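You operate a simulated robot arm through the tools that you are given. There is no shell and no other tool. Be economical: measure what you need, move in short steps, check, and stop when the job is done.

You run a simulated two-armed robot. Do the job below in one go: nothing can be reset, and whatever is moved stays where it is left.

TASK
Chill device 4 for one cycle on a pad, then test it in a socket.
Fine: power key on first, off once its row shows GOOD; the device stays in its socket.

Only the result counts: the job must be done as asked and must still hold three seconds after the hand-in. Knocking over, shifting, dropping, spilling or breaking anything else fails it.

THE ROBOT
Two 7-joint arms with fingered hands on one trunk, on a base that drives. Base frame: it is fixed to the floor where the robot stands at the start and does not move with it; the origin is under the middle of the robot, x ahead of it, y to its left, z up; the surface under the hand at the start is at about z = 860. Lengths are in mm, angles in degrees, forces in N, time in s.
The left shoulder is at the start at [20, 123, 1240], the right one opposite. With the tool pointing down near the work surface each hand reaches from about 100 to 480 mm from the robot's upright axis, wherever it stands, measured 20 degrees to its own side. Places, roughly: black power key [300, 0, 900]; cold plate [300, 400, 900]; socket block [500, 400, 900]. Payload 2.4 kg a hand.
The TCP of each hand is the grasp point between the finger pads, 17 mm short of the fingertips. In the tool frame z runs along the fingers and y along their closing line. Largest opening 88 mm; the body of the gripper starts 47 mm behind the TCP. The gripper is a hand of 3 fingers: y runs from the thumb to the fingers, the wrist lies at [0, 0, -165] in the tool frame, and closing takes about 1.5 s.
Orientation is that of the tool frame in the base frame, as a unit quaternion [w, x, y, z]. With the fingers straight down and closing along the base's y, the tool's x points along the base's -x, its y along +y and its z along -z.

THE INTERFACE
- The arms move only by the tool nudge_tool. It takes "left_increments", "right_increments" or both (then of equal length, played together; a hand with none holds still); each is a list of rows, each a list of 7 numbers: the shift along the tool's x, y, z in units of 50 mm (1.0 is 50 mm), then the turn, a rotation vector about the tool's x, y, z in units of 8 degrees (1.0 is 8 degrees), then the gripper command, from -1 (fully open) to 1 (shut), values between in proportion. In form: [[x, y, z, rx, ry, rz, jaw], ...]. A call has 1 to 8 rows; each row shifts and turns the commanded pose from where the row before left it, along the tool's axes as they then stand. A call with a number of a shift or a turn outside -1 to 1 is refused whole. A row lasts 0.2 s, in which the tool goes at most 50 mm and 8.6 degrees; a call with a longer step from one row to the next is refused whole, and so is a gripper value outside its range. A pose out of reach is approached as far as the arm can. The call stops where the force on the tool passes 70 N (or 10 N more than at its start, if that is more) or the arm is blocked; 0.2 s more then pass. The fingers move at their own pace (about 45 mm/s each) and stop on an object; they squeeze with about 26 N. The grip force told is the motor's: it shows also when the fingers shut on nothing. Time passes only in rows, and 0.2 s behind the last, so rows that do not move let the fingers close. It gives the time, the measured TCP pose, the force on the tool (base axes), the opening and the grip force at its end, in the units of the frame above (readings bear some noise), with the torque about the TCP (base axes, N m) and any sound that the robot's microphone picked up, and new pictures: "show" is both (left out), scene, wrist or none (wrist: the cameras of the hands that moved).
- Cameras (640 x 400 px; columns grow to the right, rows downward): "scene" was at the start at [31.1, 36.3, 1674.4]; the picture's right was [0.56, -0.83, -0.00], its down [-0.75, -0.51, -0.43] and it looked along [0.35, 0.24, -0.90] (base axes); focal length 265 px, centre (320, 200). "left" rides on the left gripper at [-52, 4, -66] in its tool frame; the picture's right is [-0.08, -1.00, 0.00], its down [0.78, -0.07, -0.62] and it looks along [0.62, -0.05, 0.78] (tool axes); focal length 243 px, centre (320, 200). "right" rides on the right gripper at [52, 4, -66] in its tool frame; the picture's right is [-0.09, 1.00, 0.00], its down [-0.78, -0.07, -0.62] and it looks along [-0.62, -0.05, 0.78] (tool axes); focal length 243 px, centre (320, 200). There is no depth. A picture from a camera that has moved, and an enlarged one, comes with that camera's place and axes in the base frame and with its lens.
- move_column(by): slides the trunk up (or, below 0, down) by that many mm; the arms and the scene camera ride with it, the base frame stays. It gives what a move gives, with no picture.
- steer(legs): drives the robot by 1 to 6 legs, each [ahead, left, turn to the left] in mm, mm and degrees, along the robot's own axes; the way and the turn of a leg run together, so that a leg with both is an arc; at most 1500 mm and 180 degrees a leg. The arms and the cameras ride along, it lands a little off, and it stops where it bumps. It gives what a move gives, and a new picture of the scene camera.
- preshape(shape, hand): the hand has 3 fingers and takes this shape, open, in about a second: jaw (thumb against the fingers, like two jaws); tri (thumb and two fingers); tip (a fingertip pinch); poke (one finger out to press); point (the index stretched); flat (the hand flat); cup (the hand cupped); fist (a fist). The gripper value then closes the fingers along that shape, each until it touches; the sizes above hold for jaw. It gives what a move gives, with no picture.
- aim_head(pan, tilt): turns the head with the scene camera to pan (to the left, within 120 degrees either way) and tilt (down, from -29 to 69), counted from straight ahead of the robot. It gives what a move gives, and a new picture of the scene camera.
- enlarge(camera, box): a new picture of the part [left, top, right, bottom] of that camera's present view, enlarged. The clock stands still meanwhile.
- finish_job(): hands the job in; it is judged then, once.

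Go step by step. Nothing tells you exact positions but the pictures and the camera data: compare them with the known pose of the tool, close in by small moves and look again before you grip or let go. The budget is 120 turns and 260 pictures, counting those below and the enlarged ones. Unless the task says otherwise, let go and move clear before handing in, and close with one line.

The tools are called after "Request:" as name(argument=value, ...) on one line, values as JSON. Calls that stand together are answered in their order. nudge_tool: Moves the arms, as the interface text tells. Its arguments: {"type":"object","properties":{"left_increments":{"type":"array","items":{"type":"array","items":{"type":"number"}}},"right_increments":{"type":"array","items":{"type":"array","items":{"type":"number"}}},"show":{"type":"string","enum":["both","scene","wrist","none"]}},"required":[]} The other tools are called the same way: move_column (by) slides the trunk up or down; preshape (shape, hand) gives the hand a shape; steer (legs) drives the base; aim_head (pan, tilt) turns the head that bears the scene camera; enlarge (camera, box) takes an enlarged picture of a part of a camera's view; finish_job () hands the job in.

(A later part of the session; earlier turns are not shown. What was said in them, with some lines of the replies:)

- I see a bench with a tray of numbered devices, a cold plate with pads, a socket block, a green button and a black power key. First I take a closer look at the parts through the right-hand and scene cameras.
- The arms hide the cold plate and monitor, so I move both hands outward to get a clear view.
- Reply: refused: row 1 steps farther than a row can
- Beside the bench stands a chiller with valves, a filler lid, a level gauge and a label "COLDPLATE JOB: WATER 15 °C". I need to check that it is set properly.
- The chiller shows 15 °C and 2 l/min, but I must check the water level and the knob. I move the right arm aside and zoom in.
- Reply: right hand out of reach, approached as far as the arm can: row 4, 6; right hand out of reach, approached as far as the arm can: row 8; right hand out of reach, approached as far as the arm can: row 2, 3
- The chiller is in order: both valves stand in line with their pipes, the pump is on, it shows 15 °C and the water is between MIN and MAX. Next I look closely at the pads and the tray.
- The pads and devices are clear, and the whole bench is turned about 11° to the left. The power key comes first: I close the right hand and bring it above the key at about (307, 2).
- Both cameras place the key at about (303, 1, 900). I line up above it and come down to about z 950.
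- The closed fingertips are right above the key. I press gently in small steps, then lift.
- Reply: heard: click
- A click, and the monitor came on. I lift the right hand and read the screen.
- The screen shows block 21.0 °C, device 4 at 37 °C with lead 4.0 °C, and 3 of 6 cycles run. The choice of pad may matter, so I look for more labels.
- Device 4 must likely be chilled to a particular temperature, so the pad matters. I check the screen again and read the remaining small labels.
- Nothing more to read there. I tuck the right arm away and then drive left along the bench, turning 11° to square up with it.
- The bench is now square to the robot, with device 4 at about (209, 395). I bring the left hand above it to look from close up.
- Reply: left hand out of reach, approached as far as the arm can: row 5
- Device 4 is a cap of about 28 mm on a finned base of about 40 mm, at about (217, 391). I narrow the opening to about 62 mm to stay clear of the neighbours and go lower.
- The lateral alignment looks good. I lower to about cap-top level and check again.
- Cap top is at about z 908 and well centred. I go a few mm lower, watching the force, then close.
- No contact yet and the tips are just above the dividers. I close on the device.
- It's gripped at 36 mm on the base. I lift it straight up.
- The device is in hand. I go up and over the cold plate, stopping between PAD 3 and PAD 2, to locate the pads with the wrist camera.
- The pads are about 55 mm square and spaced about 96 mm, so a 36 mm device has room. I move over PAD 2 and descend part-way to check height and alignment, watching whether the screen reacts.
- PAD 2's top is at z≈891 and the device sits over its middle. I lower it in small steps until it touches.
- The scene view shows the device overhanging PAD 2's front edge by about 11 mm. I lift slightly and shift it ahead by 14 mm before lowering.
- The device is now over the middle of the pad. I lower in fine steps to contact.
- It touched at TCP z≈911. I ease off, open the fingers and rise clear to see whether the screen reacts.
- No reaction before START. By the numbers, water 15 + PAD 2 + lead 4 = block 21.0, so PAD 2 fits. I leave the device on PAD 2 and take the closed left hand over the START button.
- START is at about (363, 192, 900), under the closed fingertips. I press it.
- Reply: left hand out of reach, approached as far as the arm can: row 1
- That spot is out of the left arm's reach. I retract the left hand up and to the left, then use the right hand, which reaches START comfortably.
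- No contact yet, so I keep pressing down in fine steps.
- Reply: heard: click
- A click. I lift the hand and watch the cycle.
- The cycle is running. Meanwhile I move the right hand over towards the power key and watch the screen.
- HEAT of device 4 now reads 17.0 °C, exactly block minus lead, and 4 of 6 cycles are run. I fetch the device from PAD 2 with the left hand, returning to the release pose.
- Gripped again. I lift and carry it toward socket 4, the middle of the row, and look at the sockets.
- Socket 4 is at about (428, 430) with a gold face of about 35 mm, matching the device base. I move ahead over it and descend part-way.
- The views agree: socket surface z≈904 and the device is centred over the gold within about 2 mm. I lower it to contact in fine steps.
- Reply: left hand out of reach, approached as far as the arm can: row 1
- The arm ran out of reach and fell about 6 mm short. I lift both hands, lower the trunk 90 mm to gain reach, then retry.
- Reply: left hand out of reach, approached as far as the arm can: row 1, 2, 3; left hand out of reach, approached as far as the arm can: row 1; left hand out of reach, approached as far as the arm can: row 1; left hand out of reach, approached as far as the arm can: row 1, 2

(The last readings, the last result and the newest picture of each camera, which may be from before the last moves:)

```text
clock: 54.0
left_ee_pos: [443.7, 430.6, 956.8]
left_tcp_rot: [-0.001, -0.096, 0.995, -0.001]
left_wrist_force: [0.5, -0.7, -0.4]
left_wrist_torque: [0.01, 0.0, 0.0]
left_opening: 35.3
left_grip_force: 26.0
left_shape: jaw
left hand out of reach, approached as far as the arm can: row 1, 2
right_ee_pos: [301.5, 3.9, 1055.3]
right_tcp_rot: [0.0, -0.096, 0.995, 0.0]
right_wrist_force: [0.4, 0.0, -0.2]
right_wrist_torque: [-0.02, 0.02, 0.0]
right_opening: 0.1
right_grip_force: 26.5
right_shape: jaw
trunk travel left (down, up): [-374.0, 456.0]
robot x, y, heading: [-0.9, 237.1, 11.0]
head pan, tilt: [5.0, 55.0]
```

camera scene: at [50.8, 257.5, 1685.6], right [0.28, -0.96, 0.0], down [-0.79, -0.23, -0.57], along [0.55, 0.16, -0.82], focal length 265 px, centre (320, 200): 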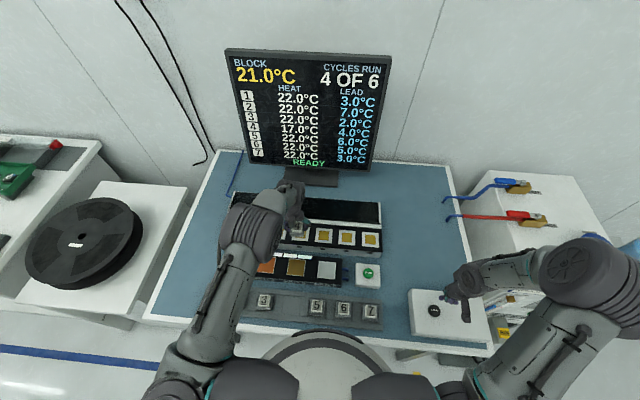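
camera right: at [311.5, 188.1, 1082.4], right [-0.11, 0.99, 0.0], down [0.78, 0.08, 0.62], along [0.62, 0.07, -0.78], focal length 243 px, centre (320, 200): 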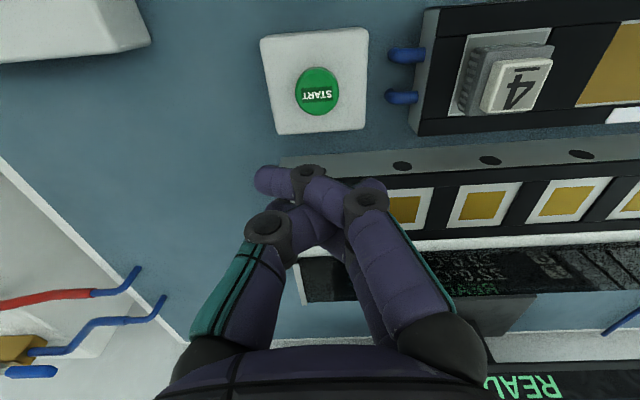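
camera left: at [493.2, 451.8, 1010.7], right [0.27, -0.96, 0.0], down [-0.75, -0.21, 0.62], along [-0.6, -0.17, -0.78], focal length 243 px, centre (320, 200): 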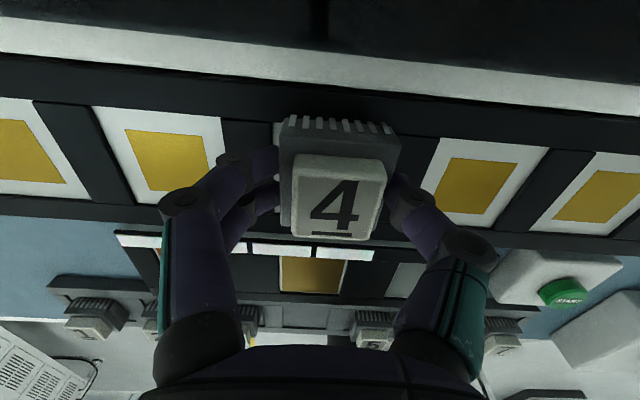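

Lowering the trunk jammed the arm. I raise the trunk back and will drive the base a little ahead instead.

Request:
move_column(by=80)

Request:
nudge_tool(left_increments=[[0.5, 0, 0, 0, 0, 0, 1], [0.5, 0, 0, 0, 0, 0, 1], [0, 0, 0, 0, 0, 0, 1]], show="scene")

Request:
aim_head(pan=5, tilt=69)

```text
clock: 55.1
left_ee_pos: [444.7, 431.3, 1037.9]
left_tcp_rot: [-0.002, -0.095, 0.995, -0.001]
left_wrist_force: [0.4, 0.1, 0.0]
left_wrist_torque: [0.01, -0.02, -0.02]
left_opening: 35.2
left_grip_force: 26.0
left_shape: jaw
right_ee_pos: [302.2, 3.5, 1134.1]
right_tcp_rot: [-0.001, -0.096, 0.995, -0.001]
right_wrist_force: [-0.8, 0.9, 0.4]
right_wrist_torque: [0.02, 0.02, -0.02]
right_opening: 0.0
right_grip_force: 25.9
right_shape: jaw
trunk travel left (down, up): [-454.0, 376.0]
robot x, y, heading: [0.3, 242.1, 11.0]
head pan, tilt: [5.0, 55.0]
```

```text
clock: 55.9
left_ee_pos: [444.9, 432.2, 1038.5]
left_tcp_rot: [-0.002, -0.096, 0.995, 0.0]
left_wrist_force: [0.1, -0.1, -0.5]
left_wrist_torque: [-0.01, 0.02, -0.03]
left_opening: 35.6
left_grip_force: 25.4
left_shape: jaw
left hand out of reach, approached as far as the arm can: row 1, 2
right_ee_pos: [302.5, 3.3, 1133.7]
right_tcp_rot: [0.0, -0.096, 0.995, 0.0]
right_wrist_force: [0.7, 0.6, -0.7]
right_wrist_torque: [-0.02, 0.0, 0.0]
right_opening: 0.2
right_grip_force: 25.9
right_shape: jaw
trunk travel left (down, up): [-454.0, 376.0]
robot x, y, heading: [0.1, 240.4, 10.7]
head pan, tilt: [5.0, 55.0]
camera scene: at [50.6, 257.1, 1685.6], right [0.28, -0.96, 0.0], down [-0.79, -0.23, -0.57], along [0.55, 0.16, -0.82], focal length 265 px, centre (320, 200)
```

scene: 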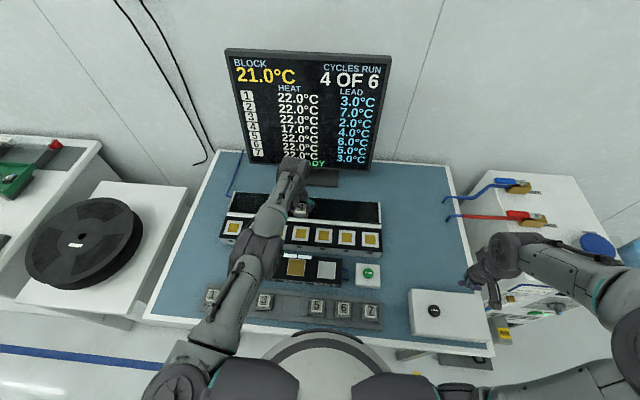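

```text
clock: 56.7
left_ee_pos: [444.3, 431.0, 1036.5]
left_tcp_rot: [-0.002, -0.097, 0.995, 0.001]
left_wrist_force: [0.1, -0.6, -0.6]
left_wrist_torque: [0.02, -0.02, 0.01]
left_opening: 35.5
left_grip_force: 26.0
left_shape: jaw
right_ee_pos: [302.0, 3.4, 1135.8]
right_tcp_rot: [0.0, -0.096, 0.995, 0.0]
right_wrist_force: [0.1, -0.4, 0.3]
right_wrist_torque: [-0.02, 0.01, -0.03]
right_opening: 0.2
right_grip_force: 25.9
right_shape: jaw
trunk travel left (down, up): [-454.0, 376.0]
robot x, y, heading: [2.3, 236.0, 11.0]
head pan, tilt: [5.0, 68.8]
camera scene: at [35.0, 252.6, 1670.2], right [0.28, -0.96, 0.0], down [-0.9, -0.26, -0.36], along [0.35, 0.1, -0.93], focal length 265 px, centre (320, 200)
```

scene: 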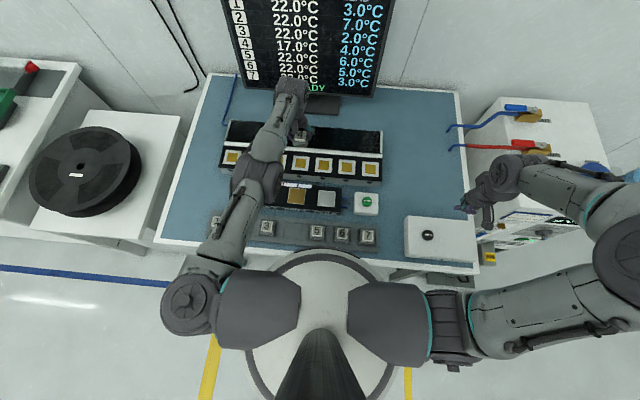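

The arm is stretched nearly straight, which blocks the solver. I pull it up and back with larger steps to free it.

Request:
nudge_tool(left_increments=[[0.8, 0, -0.5, 0, 0, 0, 1], [0.8, 0, -0.5, 0, 0, 0, 1], [0.8, 0, -0.3, 0, 0, 0, 1], [0, 0, 0, 0, 0, 0, 1]], show="none")

```text
clock: 57.7
left_ee_pos: [444.4, 406.9, 1107.0]
left_tcp_rot: [-0.002, -0.096, 0.995, 0.0]
left_wrist_force: [0.0, -0.3, -0.4]
left_wrist_torque: [-0.01, 0.0, 0.0]
left_opening: 35.3
left_grip_force: 26.7
left_shape: jaw
left hand out of reach, approached as far as the arm can: row 1, 2, 3
right_ee_pos: [302.2, 3.3, 1134.8]
right_tcp_rot: [0.0, -0.096, 0.995, 0.001]
right_wrist_force: [0.3, -0.5, 0.3]
right_wrist_torque: [0.02, -0.04, 0.0]
right_opening: 0.0
right_grip_force: 26.0
right_shape: jaw
trunk travel left (down, up): [-454.0, 376.0]
robot x, y, heading: [-1.2, 237.4, 11.1]
head pan, tilt: [5.0, 68.8]
```

Request:
nudge_tool(left_increments=[[0, 0.9, 0, 0, 0, 0, 1], [0, 0.9, 0, 0, 0, 0, 1], [0.5, 0.5, 0, 0, 0, 0, 1], [0, 0, 0, 0, 0, 0, 1]], show="none")

```text
clock: 58.7
left_ee_pos: [434.2, 520.9, 1108.1]
left_tcp_rot: [-0.003, -0.096, 0.995, -0.001]
left_wrist_force: [0.0, 0.8, -1.1]
left_wrist_torque: [0.01, 0.0, 0.01]
left_opening: 35.9
left_grip_force: 25.9
left_shape: jaw
left hand out of reach, approached as far as the arm can: row 1, 2, 3
right_ee_pos: [302.1, 3.8, 1134.8]
right_tcp_rot: [0.0, -0.096, 0.995, 0.0]
right_wrist_force: [0.3, -0.1, -0.1]
right_wrist_torque: [0.0, 0.02, 0.04]
right_opening: 0.0
right_grip_force: 25.9
right_shape: jaw
trunk travel left (down, up): [-454.0, 376.0]
robot x, y, heading: [0.2, 237.5, 11.2]
head pan, tilt: [5.0, 68.8]
```

Still at full stretch. I try tilting the tool back a little to bend the elbow.

Request:
nudge_tool(left_increments=[[0, 0, 0, 0, -1, 0, 1], [0.3, 0, 0.3, 0, -1, 0, 1], [0.5, 0, 0.3, 0, -1, 0, 1], [0.5, 0, 0.3, 0, 0, 0, 1], [0, 0, 0, 0, 0, 0, 1]], show="scene")

```text
clock: 59.9
left_ee_pos: [499.4, 534.3, 1045.5]
left_tcp_rot: [0.206, -0.093, 0.974, 0.02]
left_wrist_force: [-0.5, 0.5, -0.4]
left_wrist_torque: [0.0, 0.01, -0.04]
left_opening: 35.4
left_grip_force: 25.7
left_shape: jaw
left hand out of reach, approached as far as the arm can: row 1, 2, 3, 4
right_ee_pos: [303.3, 3.4, 1135.0]
right_tcp_rot: [0.0, -0.096, 0.995, 0.0]
right_wrist_force: [0.1, 0.0, 0.8]
right_wrist_torque: [0.01, 0.04, -0.01]
right_opening: 0.2
right_grip_force: 26.3
right_shape: jaw
trunk travel left (down, up): [-454.0, 376.0]
robot x, y, heading: [-0.7, 245.5, 10.9]
head pan, tilt: [5.0, 68.8]
camera scene: at [35.0, 252.7, 1670.2], right [0.28, -0.96, 0.0], down [-0.9, -0.26, -0.36], along [0.35, 0.1, -0.93], focal length 265 px, centre (320, 200)
```

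scene: 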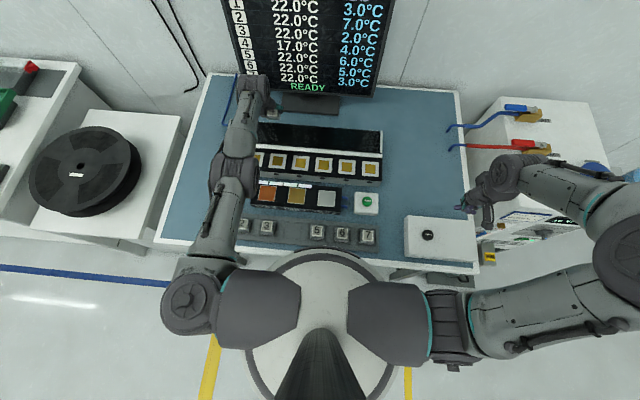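

Request:
nudge_tool(left_increments=[[0.7, 0, -0.6, 0, 0, 0, 1], [0.7, 0, -0.6, 0, 0, 0, 1], [0.7, 0, -0.6, 0, 0, 0, 1], [0.7, 0, -0.6, 0, 0, 0, 1], [0.7, 0, -0.6, 0, 0, 0, 1], [0.7, 0, -0.6, 0, 0, 0, 1], [0, 0, 0, 0, 0, 0, 1]], show="none")

```text
clock: 61.5
left_ee_pos: [500.6, 539.3, 1083.8]
left_tcp_rot: [0.205, -0.093, 0.974, 0.02]
left_wrist_force: [-0.7, -0.3, -0.7]
left_wrist_torque: [-0.04, 0.01, 0.0]
left_opening: 35.5
left_grip_force: 26.2
left_shape: jaw
left hand out of reach, approached as far as the arm can: row 1, 2, 3, 4, 5, 6
right_ee_pos: [303.0, 3.8, 1135.1]
right_tcp_rot: [0.0, -0.096, 0.995, -0.001]
right_wrist_force: [-0.4, -1.2, 0.1]
right_wrist_torque: [0.01, 0.02, 0.01]
right_opening: 0.0
right_grip_force: 26.1
right_shape: jaw
trunk travel left (down, up): [-454.0, 376.0]
robot x, y, heading: [-0.4, 240.5, 10.9]
head pan, tilt: [5.0, 68.8]
```

Request:
nudge_tool(left_increments=[[0.5, -0.7, -0.3, 0, 0.9, 0, 1], [0.5, -0.7, -0.3, 0, 0.9, 0, 1], [0.5, -0.7, -0.3, 0, 0.9, 0, 1], [0.5, -0.7, 0, 0, 0, 0, 1], [0.5, -0.7, 0, 0, 0, 0, 1], [0, 0, 0, 0, 0, 0, 1]], show="scene")

```text
clock: 62.9
left_ee_pos: [443.0, 338.7, 1103.4]
left_tcp_rot: [0.017, -0.096, 0.995, 0.003]
left_wrist_force: [-0.2, 0.0, -0.6]
left_wrist_torque: [-0.01, 0.02, -0.01]
left_opening: 35.4
left_grip_force: 26.1
left_shape: jaw
left hand out of reach, approached as far as the arm can: row 1, 2, 4, 5
right_ee_pos: [302.5, 3.8, 1135.2]
right_tcp_rot: [0.0, -0.096, 0.995, -0.001]
right_wrist_force: [0.4, -0.4, 0.1]
right_wrist_torque: [0.0, 0.0, -0.01]
right_opening: 0.1
right_grip_force: 25.7
right_shape: jaw
trunk travel left (down, up): [-454.0, 376.0]
robot x, y, heading: [-0.1, 240.0, 10.8]
head pan, tilt: [5.0, 68.8]
camera scene: at [35.1, 253.1, 1670.1], right [0.28, -0.96, 0.0], down [-0.9, -0.26, -0.36], along [0.35, 0.1, -0.93], focal length 265 px, centre (320, 200)
```

scene: 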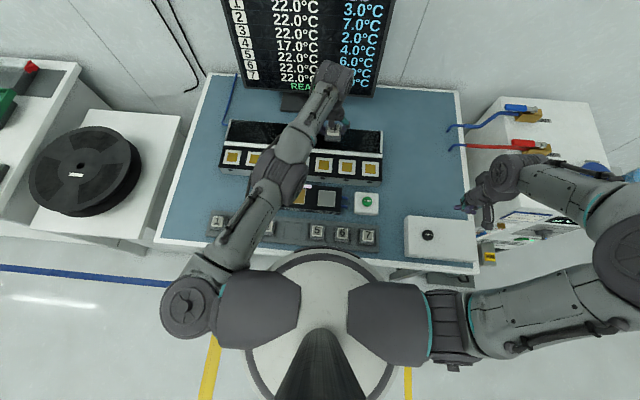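

The reach radius shrank a little, so this direction works. I continue pulling back and in.

Request:
nudge_tool(left_increments=[[0.3, 0, 0, 0, 0.8, 0, 1], [0.3, 0, 0, 0, 0.8, 0, 1], [0.6, 0, 0, 0, -0.8, 0, 1], [0.6, 0, 0, 0, -0.8, 0, 1], [0.8, 0, 0, 0, 0, 0, 1], [0.8, 0, 0, 0, 0, 0, 1]], show="none")

```text
clock: 64.3
left_ee_pos: [438.7, 324.9, 1123.4]
left_tcp_rot: [0.019, -0.097, 0.995, 0.002]
left_wrist_force: [0.2, -0.2, -0.9]
left_wrist_torque: [-0.01, -0.01, 0.02]
left_opening: 35.4
left_grip_force: 25.9
left_shape: jaw
left hand out of reach, approached as far as the arm can: row 2, 3, 4, 5, 6
right_ee_pos: [301.9, 3.3, 1134.9]
right_tcp_rot: [0.0, -0.096, 0.995, 0.0]
right_wrist_force: [-0.5, 0.2, 0.3]
right_wrist_torque: [0.01, 0.05, 0.03]
right_opening: 0.0
right_grip_force: 26.5
right_shape: jaw
trunk travel left (down, up): [-454.0, 376.0]
robot x, y, heading: [2.7, 239.9, 11.1]
head pan, tilt: [5.0, 68.8]
```

Request:
nudge_tool(left_increments=[[0.2, 0, 0, 0, 0, 1, 1], [0.2, 0, 0, 0, 0, 1, 1], [0.2, 0, 0, 0, 0, 1, 1], [0.2, 0, 0, 0, 0, 1, 1]], show="none")

Request:
nudge_tool(left_increments=[[0.1, 0, 0, 0.8, 0, 0, 1], [0.1, 0, 0, 0.8, 0, 0, 1], [0.1, 0, 0, 0.8, 0, 0, 1]], show="none")

```text
clock: 65.3
left_ee_pos: [436.0, 317.3, 1128.5]
left_tcp_rot: [0.018, 0.182, 0.983, 0.008]
left_wrist_force: [0.2, 0.0, -1.2]
left_wrist_torque: [0.01, 0.0, 0.02]
left_opening: 35.4
left_grip_force: 26.0
left_shape: jaw
left hand out of reach, approached as far as the arm can: row 1, 2, 3, 4
right_ee_pos: [302.8, 4.3, 1135.2]
right_tcp_rot: [0.0, -0.096, 0.995, 0.0]
right_wrist_force: [0.0, -0.8, -0.3]
right_wrist_torque: [-0.02, -0.01, -0.02]
right_opening: 0.3
right_grip_force: 26.5
right_shape: jaw
trunk travel left (down, up): [-454.0, 376.0]
robot x, y, heading: [-0.2, 240.9, 10.7]
head pan, tilt: [5.0, 68.8]
```

```text
clock: 66.1
left_ee_pos: [428.1, 322.8, 1126.9]
left_tcp_rot: [-0.013, 0.183, 0.97, -0.158]
left_wrist_force: [0.0, 0.3, -0.9]
left_wrist_torque: [0.03, -0.03, -0.04]
left_opening: 35.8
left_grip_force: 25.6
left_shape: jaw
left hand out of reach, approached as far as the arm can: row 2
right_ee_pos: [302.1, 3.6, 1135.0]
right_tcp_rot: [0.0, -0.095, 0.995, -0.001]
right_wrist_force: [0.2, 0.9, -0.1]
right_wrist_torque: [0.01, -0.01, -0.01]
right_opening: 0.1
right_grip_force: 25.0
right_shape: jaw
trunk travel left (down, up): [-454.0, 376.0]
robot x, y, heading: [0.5, 240.2, 11.0]
head pan, tilt: [5.0, 68.8]
```

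Rolling the tool freed something: two rows were reached. I continue pulling back with small steps.

Request:
nudge_tool(left_increments=[[0.2, 0, 0, 0.8, 0, 0, 1], [0.4, 0, 0, 0, 0, 0, 1], [0.4, 0, 0, 0, 0, 0, 1], [0.4, 0, 0, 0, 0, 0, 1], [0.4, 0, 0, 0, 0, 0, 1]], show="none")

```text
clock: 67.3
left_ee_pos: [370.4, 357.6, 1120.6]
left_tcp_rot: [-0.022, 0.181, 0.96, -0.211]
left_wrist_force: [0.1, 0.0, -1.7]
left_wrist_torque: [0.0, 0.04, 0.03]
left_opening: 35.6
left_grip_force: 26.0
left_shape: jaw
left hand out of reach, approached as far as the arm can: row 1, 2, 3
right_ee_pos: [301.4, 4.2, 1135.2]
right_tcp_rot: [0.0, -0.095, 0.996, 0.0]
right_wrist_force: [0.2, 0.6, -0.2]
right_wrist_torque: [0.05, 0.02, -0.03]
right_opening: 0.2
right_grip_force: 26.2
right_shape: jaw
trunk travel left (down, up): [-454.0, 376.0]
robot x, y, heading: [1.1, 238.1, 11.0]
head pan, tilt: [5.0, 68.8]
```

It's free again. I restore the straight-down orientation and check.

Request:
nudge_tool(left_increments=[[0.1, 0, 0, -0.612, -0.124, -0.8, 1], [0.1, 0, 0, -0.612, -0.124, -0.8, 1], [0, 0, 0, -0.612, -0.124, -0.8, 1], [0, 0, 0, -0.612, -0.124, -0.8, 1], [0, 0, 0, -0.612, -0.124, -0.8, 1], [0, 0, 0, 0, 0, 0, 1]], show="both")

```text
clock: 68.7
left_ee_pos: [360.5, 359.4, 1121.4]
left_tcp_rot: [0.0, -0.097, 0.995, 0.002]
left_wrist_force: [0.5, -0.2, -0.2]
left_wrist_torque: [0.04, 0.0, 0.01]
left_opening: 35.5
left_grip_force: 25.9
left_shape: jaw
right_ee_pos: [301.9, 4.8, 1134.8]
right_tcp_rot: [0.0, -0.096, 0.995, 0.0]
right_wrist_force: [0.5, 0.6, 0.3]
right_wrist_torque: [-0.02, 0.04, 0.0]
right_opening: 0.0
right_grip_force: 25.7
right_shape: jaw
trunk travel left (down, up): [-454.0, 376.0]
robot x, y, heading: [2.9, 240.4, 10.8]
head pan, tilt: [5.0, 68.8]
camera scene: at [35.0, 253.0, 1670.2], right [0.28, -0.96, 0.0], down [-0.9, -0.26, -0.36], along [0.35, 0.1, -0.93], focal length 265 px, centre (320, 200)
camera left: at [411.9, 374.1, 1187.8], right [0.28, -0.96, 0.0], down [-0.75, -0.22, 0.62], along [-0.6, -0.17, -0.78], focal length 243 px, centre (320, 200)
```

scene: 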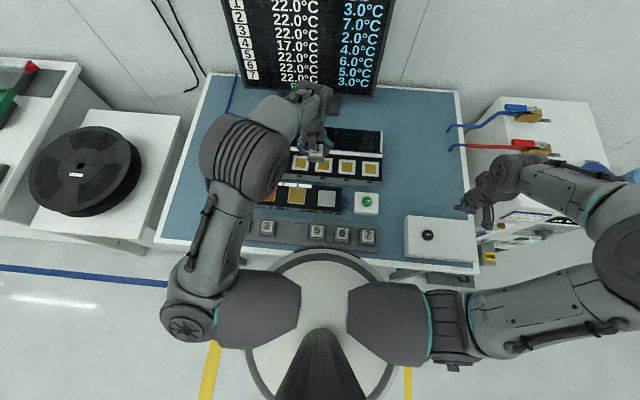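
left: 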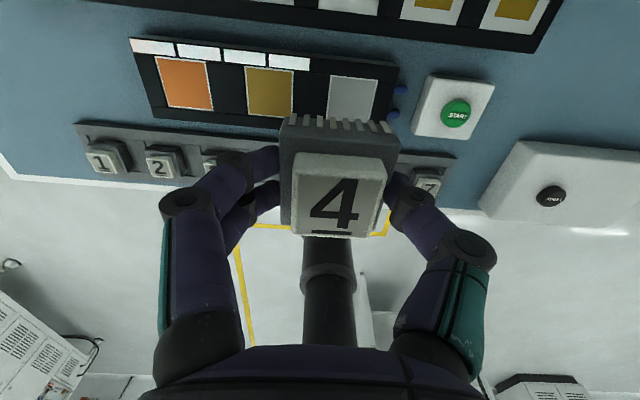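

The device is still at 17.0 °C. With the arm bent normally, I lower the trunk 110 mm so the socket comes within comfortable reach, then approach socket 4 again.

Request:
move_column(by=-110)

Request:
nudge_tool(left_increments=[[-0.3, 0.6, 0, 0, 0, 0, 1], [-0.3, 0.6, 0, 0, 0, 0, 1], [-0.3, 0.2, 0.3, 0, 0, 0, 1], [0, 0, 0.3, 0, 0, 0, 1]], show="none")

```text
clock: 70.1
left_ee_pos: [361.5, 358.2, 1012.0]
left_tcp_rot: [0.0, -0.097, 0.995, 0.001]
left_wrist_force: [0.4, -0.5, -1.2]
left_wrist_torque: [-0.02, 0.02, -0.01]
left_opening: 35.4
left_grip_force: 26.1
left_shape: jaw
right_ee_pos: [302.8, 3.4, 1025.3]
right_tcp_rot: [0.0, -0.096, 0.995, 0.0]
right_wrist_force: [0.3, 0.2, -0.1]
right_wrist_torque: [-0.02, -0.01, 0.0]
right_opening: 0.1
right_grip_force: 26.0
right_shape: jaw
trunk travel left (down, up): [-344.0, 486.0]
robot x, y, heading: [-1.5, 240.9, 11.0]
head pan, tilt: [5.0, 68.8]
```

```text
clock: 71.1
left_ee_pos: [390.3, 436.4, 981.7]
left_tcp_rot: [0.0, -0.095, 0.995, 0.002]
left_wrist_force: [0.2, 0.1, 0.0]
left_wrist_torque: [0.01, 0.0, 0.04]
left_opening: 35.1
left_grip_force: 25.9
left_shape: jaw
right_ee_pos: [302.6, 3.6, 1025.2]
right_tcp_rot: [0.001, -0.095, 0.995, 0.0]
right_wrist_force: [0.1, 0.2, 0.9]
right_wrist_torque: [0.0, -0.02, 0.01]
right_opening: 0.0
right_grip_force: 26.1
right_shape: jaw
trunk travel left (down, up): [-344.0, 486.0]
robot x, y, heading: [0.9, 236.5, 11.2]
head pan, tilt: [5.0, 68.8]
```

Request:
nudge_tool(left_increments=[[-0.5, -0.17, 0, 0, 0, 0, 1], [-0.3, 0, 0.3, 0, 0, 0, 1], [0, 0, 0.2, 0, 0, 0, 1]], show="wrist")

Request:
enlarge(camera="left", box=[180, 60, 460, 260])

Request:
aim_head(pan=5, tilt=50)

```text
clock: 71.9
left_ee_pos: [434.5, 434.6, 958.1]
left_tcp_rot: [0.0, -0.096, 0.995, 0.002]
left_wrist_force: [-0.5, -0.1, -1.3]
left_wrist_torque: [0.05, -0.04, -0.01]
left_opening: 35.4
left_grip_force: 25.7
left_shape: jaw
right_ee_pos: [302.1, 3.2, 1024.8]
right_tcp_rot: [-0.001, -0.096, 0.995, -0.001]
right_wrist_force: [0.4, 0.0, -0.2]
right_wrist_torque: [0.0, 0.03, -0.04]
right_opening: 0.0
right_grip_force: 26.0
right_shape: jaw
trunk travel left (down, up): [-344.0, 486.0]
robot x, y, heading: [1.7, 237.2, 10.9]
head pan, tilt: [5.0, 68.8]
camera left: at [483.5, 450.6, 1022.8], right [0.27, -0.96, 0.0], down [-0.75, -0.22, 0.62], along [-0.6, -0.17, -0.78], focal length 243 px, centre (320, 200)
```

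left: 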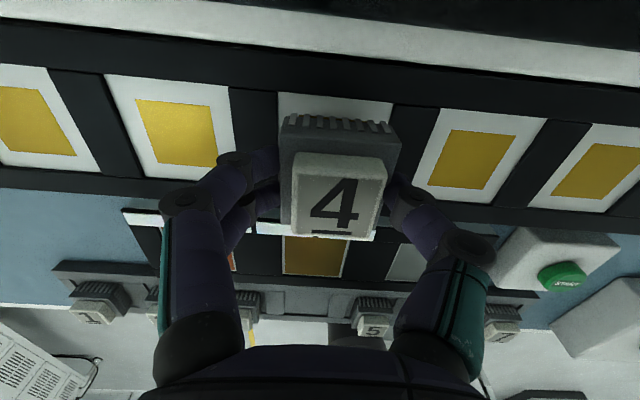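

```text
2.00 times, centred on (320, 160) of left
camera zoom: at [483.5, 450.6, 1022.8], right [0.27, -0.96, 0.0], down [-0.75, -0.22, 0.62], along [-0.6, -0.17, -0.78], focal length 485 px, centre (320, 280)
```

zoom: 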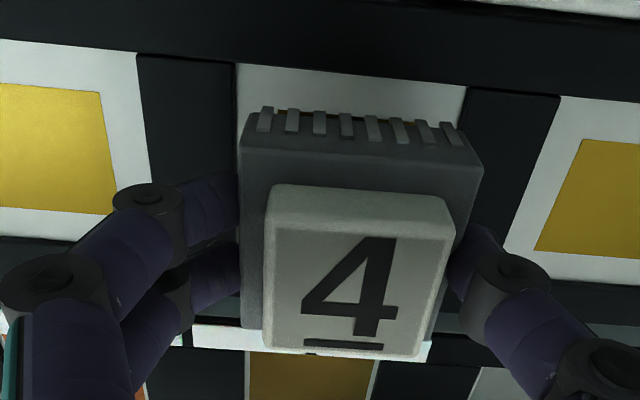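

```text
clock: 72.7
left_ee_pos: [434.6, 435.4, 957.3]
left_tcp_rot: [-0.001, -0.097, 0.995, 0.002]
left_wrist_force: [-0.4, 0.6, -1.1]
left_wrist_torque: [0.01, -0.03, 0.02]
left_opening: 35.3
left_grip_force: 25.9
left_shape: jaw
right_ee_pos: [303.2, 3.8, 1024.9]
right_tcp_rot: [0.0, -0.096, 0.995, 0.0]
right_wrist_force: [-0.1, -0.3, -0.8]
right_wrist_torque: [0.0, 0.05, -0.01]
right_opening: 0.2
right_grip_force: 25.8
right_shape: jaw
trunk travel left (down, up): [-344.0, 486.0]
robot x, y, heading: [1.5, 237.5, 10.9]
head pan, tilt: [5.0, 50.0]
camera scene: at [55.2, 258.4, 1582.0], right [0.28, -0.96, 0.0], down [-0.74, -0.21, -0.64], along [0.62, 0.18, -0.77], focal length 265 px, centre (320, 200)
```

scene: 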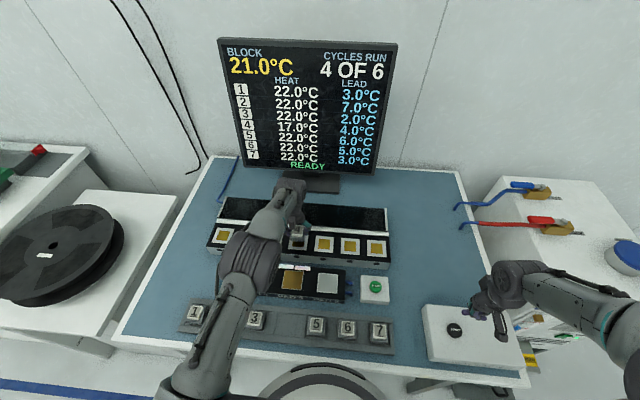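

In reach now. I correct by 3 mm back and 1.5 mm left, descend a bit and check with the scene camera.

Request:
nudge_tool(left_increments=[[0.06, 0.03, 0.2, 0, 0, 0, 1], [0, 0, 0.1, 0, 0, 0, 1]], show="wrist")

Request:
enlarge(camera="scene", box=[260, 215, 340, 275])

Request:
enlarge(camera="left", box=[220, 80, 420, 180])

```text
clock: 73.3
left_ee_pos: [429.0, 436.6, 942.0]
left_tcp_rot: [0.0, -0.095, 0.995, 0.002]
left_wrist_force: [0.7, -0.5, -0.6]
left_wrist_torque: [-0.03, -0.02, 0.01]
left_opening: 35.5
left_grip_force: 26.2
left_shape: jaw
right_ee_pos: [301.6, 3.9, 1025.6]
right_tcp_rot: [0.0, -0.095, 0.995, 0.0]
right_wrist_force: [-0.1, 0.2, -0.5]
right_wrist_torque: [0.0, 0.0, 0.0]
right_opening: 0.1
right_grip_force: 25.6
right_shape: jaw
trunk travel left (down, up): [-344.0, 486.0]
robot x, y, heading: [0.5, 242.9, 11.1]
head pan, tilt: [5.0, 50.0]
camera left: at [480.4, 451.5, 1007.6], right [0.27, -0.96, 0.0], down [-0.75, -0.22, 0.62], along [-0.6, -0.17, -0.78], focal length 243 px, centre (320, 200)
```

left: 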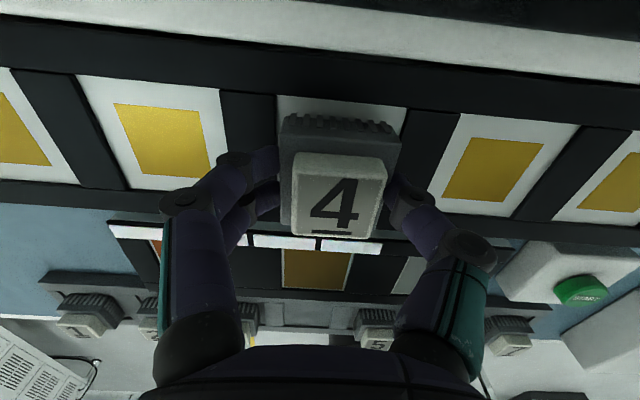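

```text
6.67 times, centred on (300, 245) of scene
camera zoom: at [55.3, 258.4, 1582.1], right [0.28, -0.96, 0.0], down [-0.74, -0.21, -0.64], along [0.62, 0.18, -0.77], focal length 1766 px, centre (453, -100)
```

zoom: 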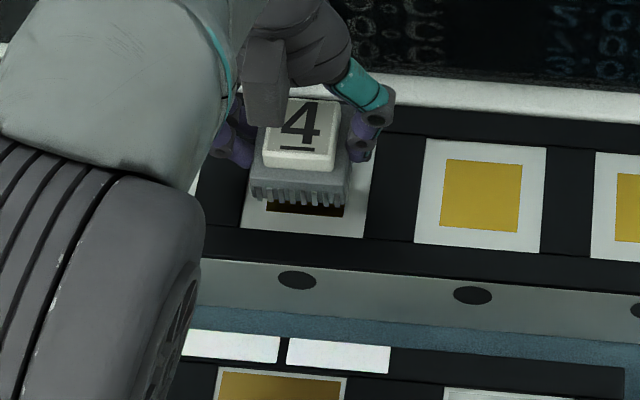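

```text
3.20 times, centred on (320, 130) of left
camera zoom: at [480.4, 451.5, 1007.6], right [0.27, -0.96, 0.0], down [-0.75, -0.22, 0.62], along [-0.6, -0.17, -0.78], focal length 776 px, centre (320, 424)
```

zoom: 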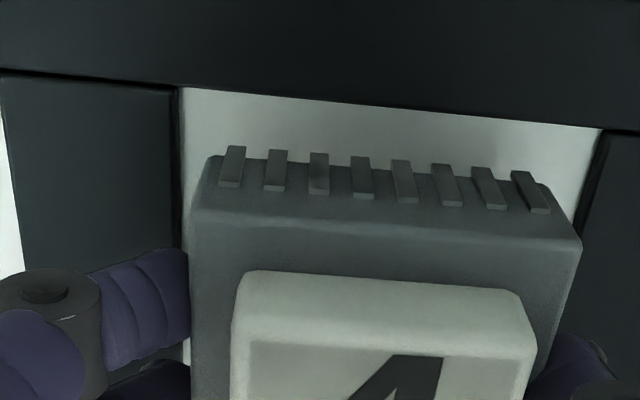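

Both cameras show the device centred fore-aft and about 1.5 mm too far left. I correct that and lower to contact.

Request:
nudge_tool(left_increments=[[0, -0.03, 0.1, 0, 0, 0, 1], [0, 0, 0.1, 0, 0, 0, 1], [0, 0, 0.06, 0, 0, 0, 1], [0, 0, 0.06, 0, 0, 0, 1]], show="none")

Request:
enlarge(camera="scene", box=[260, 215, 340, 275])

Request:
enlarge(camera="left", box=[220, 80, 420, 180])

```text
clock: 74.3
left_ee_pos: [428.7, 435.7, 929.8]
left_tcp_rot: [0.003, -0.095, 0.995, 0.002]
left_wrist_force: [0.8, 1.2, 19.7]
left_wrist_torque: [-0.11, -0.02, 0.01]
left_opening: 35.5
left_grip_force: 26.8
left_shape: jaw
right_ee_pos: [301.6, 3.3, 1025.9]
right_tcp_rot: [0.001, -0.095, 0.995, 0.0]
right_wrist_force: [-0.4, -0.7, 0.1]
right_wrist_torque: [0.03, 0.02, 0.02]
right_opening: 0.0
right_grip_force: 25.8
right_shape: jaw
trunk travel left (down, up): [-344.0, 486.0]
robot x, y, heading: [0.8, 238.8, 11.0]
head pan, tilt: [5.0, 50.0]
```

```text
6.67 times, centred on (300, 245) of scene
camera zoom: at [53.4, 257.8, 1582.4], right [0.28, -0.96, 0.0], down [-0.74, -0.21, -0.64], along [0.62, 0.18, -0.77], focal length 1766 px, centre (453, -100)
```

zoom: 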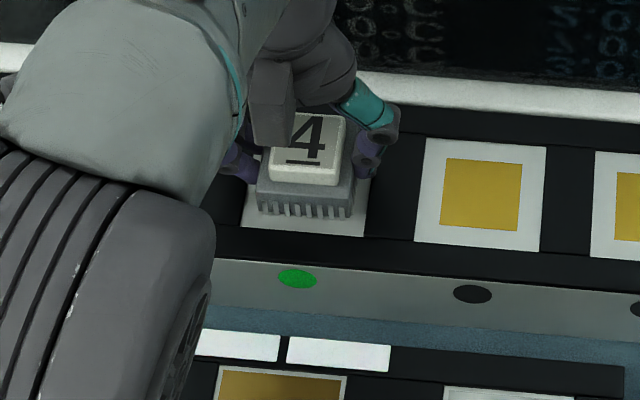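

```text
3.20 times, centred on (320, 130) of left
camera zoom: at [479.4, 449.5, 995.4], right [0.27, -0.96, 0.0], down [-0.76, -0.22, 0.62], along [-0.59, -0.17, -0.79], focal length 776 px, centre (320, 424)
```

zoom: 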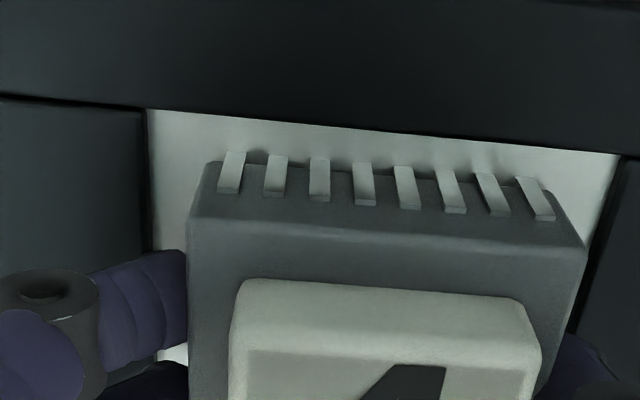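

The socket's green light is on. I ease off, release, rise clear and read the screen.

Request:
nudge_tool(left_increments=[[0, 0, -0.06, 0, 0, 0, 1], [0, 0, 0, 0, 0, 0, -0.4], [0, 0, 0, 0, 0, 0, -0.4], [0, 0, 0, 0, 0, 0, -0.4], [0.1, 0, -0.4, 0, 0, 0, -0.4], [0.3, 0, -0.6, 0, 0, 0, -0.4]], show="scene")

Request:
enlarge(camera="scene", box=[210, 30, 400, 270])

```text
clock: 75.7
left_ee_pos: [408.7, 430.2, 981.7]
left_tcp_rot: [0.0, -0.095, 0.995, 0.001]
left_wrist_force: [-0.6, 0.4, 0.5]
left_wrist_torque: [0.01, 0.02, 0.0]
left_opening: 61.4
left_grip_force: 0.0
left_shape: jaw
right_ee_pos: [302.8, 2.5, 1026.0]
right_tcp_rot: [0.002, -0.096, 0.995, -0.001]
right_wrist_force: [0.2, -0.4, 0.2]
right_wrist_torque: [-0.03, 0.01, 0.01]
right_opening: 0.1
right_grip_force: 26.1
right_shape: jaw
trunk travel left (down, up): [-344.0, 486.0]
robot x, y, heading: [-3.5, 240.3, 10.7]
head pan, tilt: [5.0, 50.0]
camera scene: at [54.7, 258.2, 1582.1], right [0.28, -0.96, 0.0], down [-0.74, -0.21, -0.64], along [0.62, 0.18, -0.77], focal length 265 px, centre (320, 200)
```

scene: 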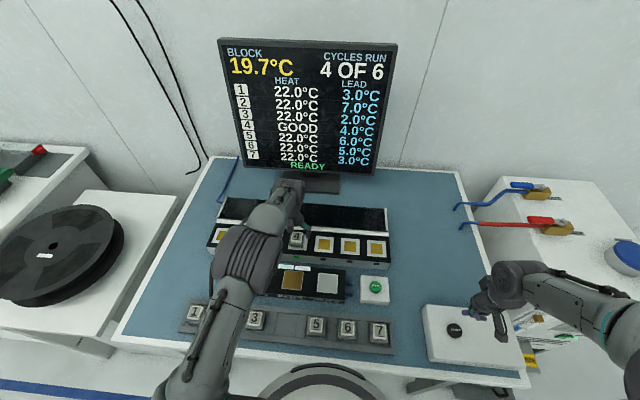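

```text
1.67 times, centred on (305, 150) of scene
camera zoom: at [54.7, 258.2, 1582.1], right [0.28, -0.96, 0.0], down [-0.74, -0.21, -0.64], along [0.62, 0.18, -0.77], focal length 442 px, centre (345, 283)
```

zoom: 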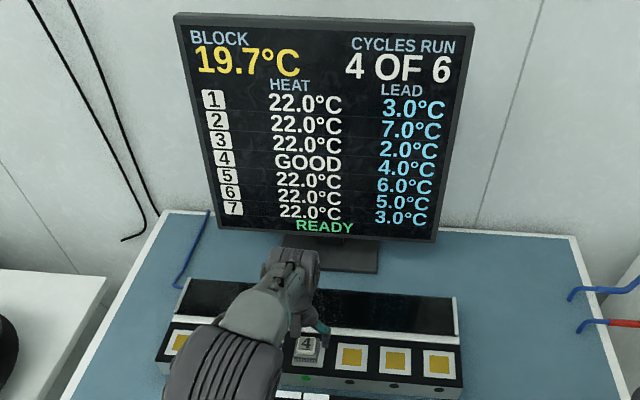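

Row 4 shows GOOD. The right hand is right above the power key, so I press it off.

Request:
nudge_tool(right_increments=[[0, 0, 0.8, 0, 0, 0, 1], [0, 0, 0.7, 0, 0, 0, 1], [0, 0, 0.5, 0, 0, 0, 1]], show="wrist")

```text
clock: 76.5
left_ee_pos: [410.3, 431.2, 979.3]
left_tcp_rot: [0.0, -0.095, 0.995, 0.001]
left_wrist_force: [0.4, -0.1, -0.2]
left_wrist_torque: [0.03, 0.05, -0.02]
left_opening: 61.5
left_grip_force: 0.1
left_shape: jaw
right_ee_pos: [301.4, 3.1, 925.0]
right_tcp_rot: [-0.001, -0.095, 0.995, 0.0]
right_wrist_force: [-0.5, -0.3, -0.7]
right_wrist_torque: [0.01, -0.01, -0.01]
right_opening: 0.2
right_grip_force: 25.9
right_shape: jaw
trunk travel left (down, up): [-344.0, 486.0]
robot x, y, heading: [-0.1, 238.6, 11.2]
head pan, tilt: [5.0, 50.0]
camera right: at [248.8, -1.0, 991.4], right [-0.11, 0.99, 0.0], down [0.78, 0.08, 0.62], along [0.62, 0.07, -0.78], focal length 243 px, centre (320, 200)
```

right: 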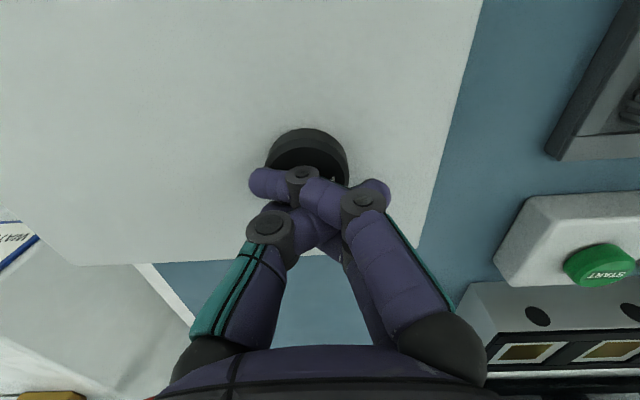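

Request:
nudge_tool(right_increments=[[0, 0, 0.1, 0, 0, 0, 1], [0, 0, 0.06, 0, 0, 0, 1], [0, 0, 0.04, 0, 0, 0, 1]], show="scene")

```text
clock: 77.3
left_ee_pos: [410.1, 431.6, 980.5]
left_tcp_rot: [0.001, -0.096, 0.995, 0.002]
left_wrist_force: [0.4, 0.1, -1.2]
left_wrist_torque: [0.02, 0.02, 0.01]
left_opening: 61.4
left_grip_force: 0.1
left_shape: jaw
right_ee_pos: [301.9, 4.3, 916.0]
right_tcp_rot: [0.0, -0.096, 0.995, -0.001]
right_wrist_force: [-3.0, 2.4, 10.9]
right_wrist_torque: [-0.2, 0.01, 0.0]
right_opening: 0.1
right_grip_force: 25.9
right_shape: jaw
trunk travel left (down, up): [-344.0, 486.0]
robot x, y, heading: [1.5, 236.0, 10.9]
head pan, tilt: [5.0, 50.0]
heard: click
camera scene: at [54.0, 259.3, 1582.2], right [0.28, -0.96, 0.0], down [-0.74, -0.21, -0.64], along [0.62, 0.18, -0.77], focal length 265 px, centre (320, 200)
```

scene: 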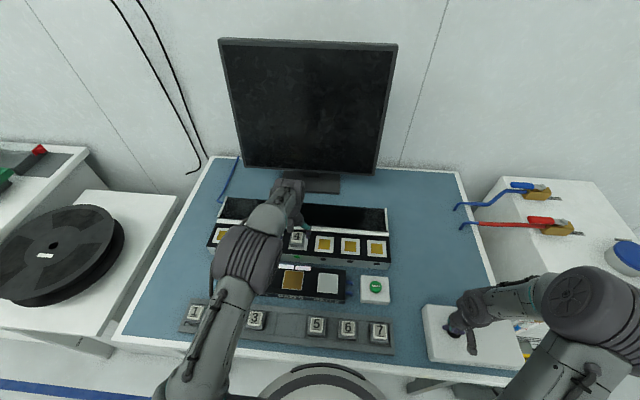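

The click came and the monitor is dark. I lift both hands clear and check the device.

Request:
nudge_tool(left_increments=[[0, 0, -0.6, 0, 0, 0, -0.4], [0.5, 0.3, -0.4, 0, 0, 0, -0.4], [0.6, 0.4, 0, 0, 0, 0, -0.4], [0.6, 0.4, 0, 0, 0, 0, -0.4], [0.6, 0.4, 0, 0, 0, 0, -0.4]], right_increments=[[0, 0, -0.8, 0, 0, 0, 1], [0, 0, -0.8, 0, 0, 0, 1], [0, 0, -0.8, 0, 0, 0, 1], [0, 0, -0.4, 0, 0, 0, 1], [0, 0, 0, 0, 0, 0, 1]], show="scene")

Request:
enlarge(camera="scene", box=[180, 160, 420, 360])

```text
clock: 78.5
left_ee_pos: [282.9, 481.8, 1028.8]
left_tcp_rot: [0.001, -0.095, 0.995, 0.001]
left_wrist_force: [0.4, -0.5, 0.1]
left_wrist_torque: [0.03, -0.02, -0.01]
left_opening: 61.5
left_grip_force: 0.2
left_shape: jaw
right_ee_pos: [301.5, 4.8, 1056.1]
right_tcp_rot: [0.001, -0.096, 0.995, 0.0]
right_wrist_force: [0.5, 0.8, 0.6]
right_wrist_torque: [-0.03, -0.02, -0.02]
right_opening: 0.2
right_grip_force: 25.7
right_shape: jaw
trunk travel left (down, up): [-344.0, 486.0]
robot x, y, heading: [-1.0, 241.0, 10.9]
head pan, tilt: [5.0, 50.0]
camera scene: at [54.6, 258.7, 1582.1], right [0.28, -0.96, 0.0], down [-0.74, -0.21, -0.64], along [0.62, 0.18, -0.77], focal length 265 px, centre (320, 200)
```

scene: 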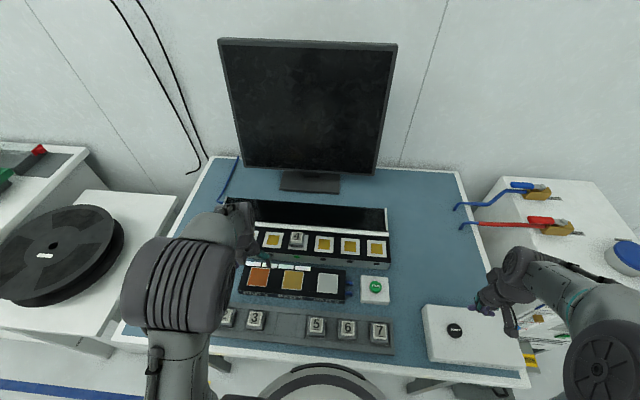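

```text
2.00 times, centred on (300, 260) of scene
camera zoom: at [54.6, 258.7, 1582.1], right [0.28, -0.96, 0.0], down [-0.74, -0.21, -0.64], along [0.62, 0.18, -0.77], focal length 530 px, centre (360, 80)
```

zoom: 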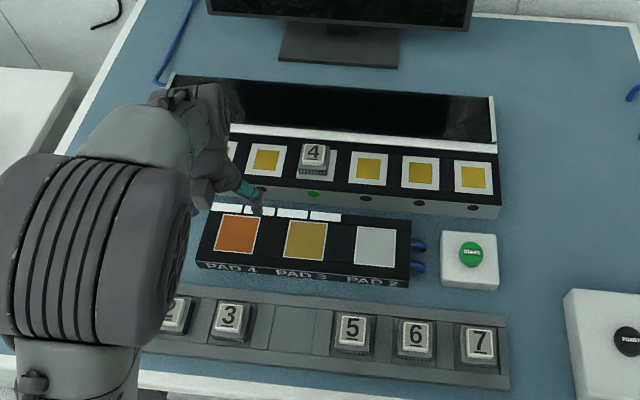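

Device 4 sits in its socket with the light on, the monitor is off, both hands are clear and nothing else has moved. I hand the job in.

Request:
finish_job()

```text
The job is handed in.
```

Device 4 was chilled for one cycle on PAD 2 (37.0 °C down to 17.0 °C) and tested GOOD in socket 4. The power key was switched on first and off after GOOD, and the device is still in its socket.
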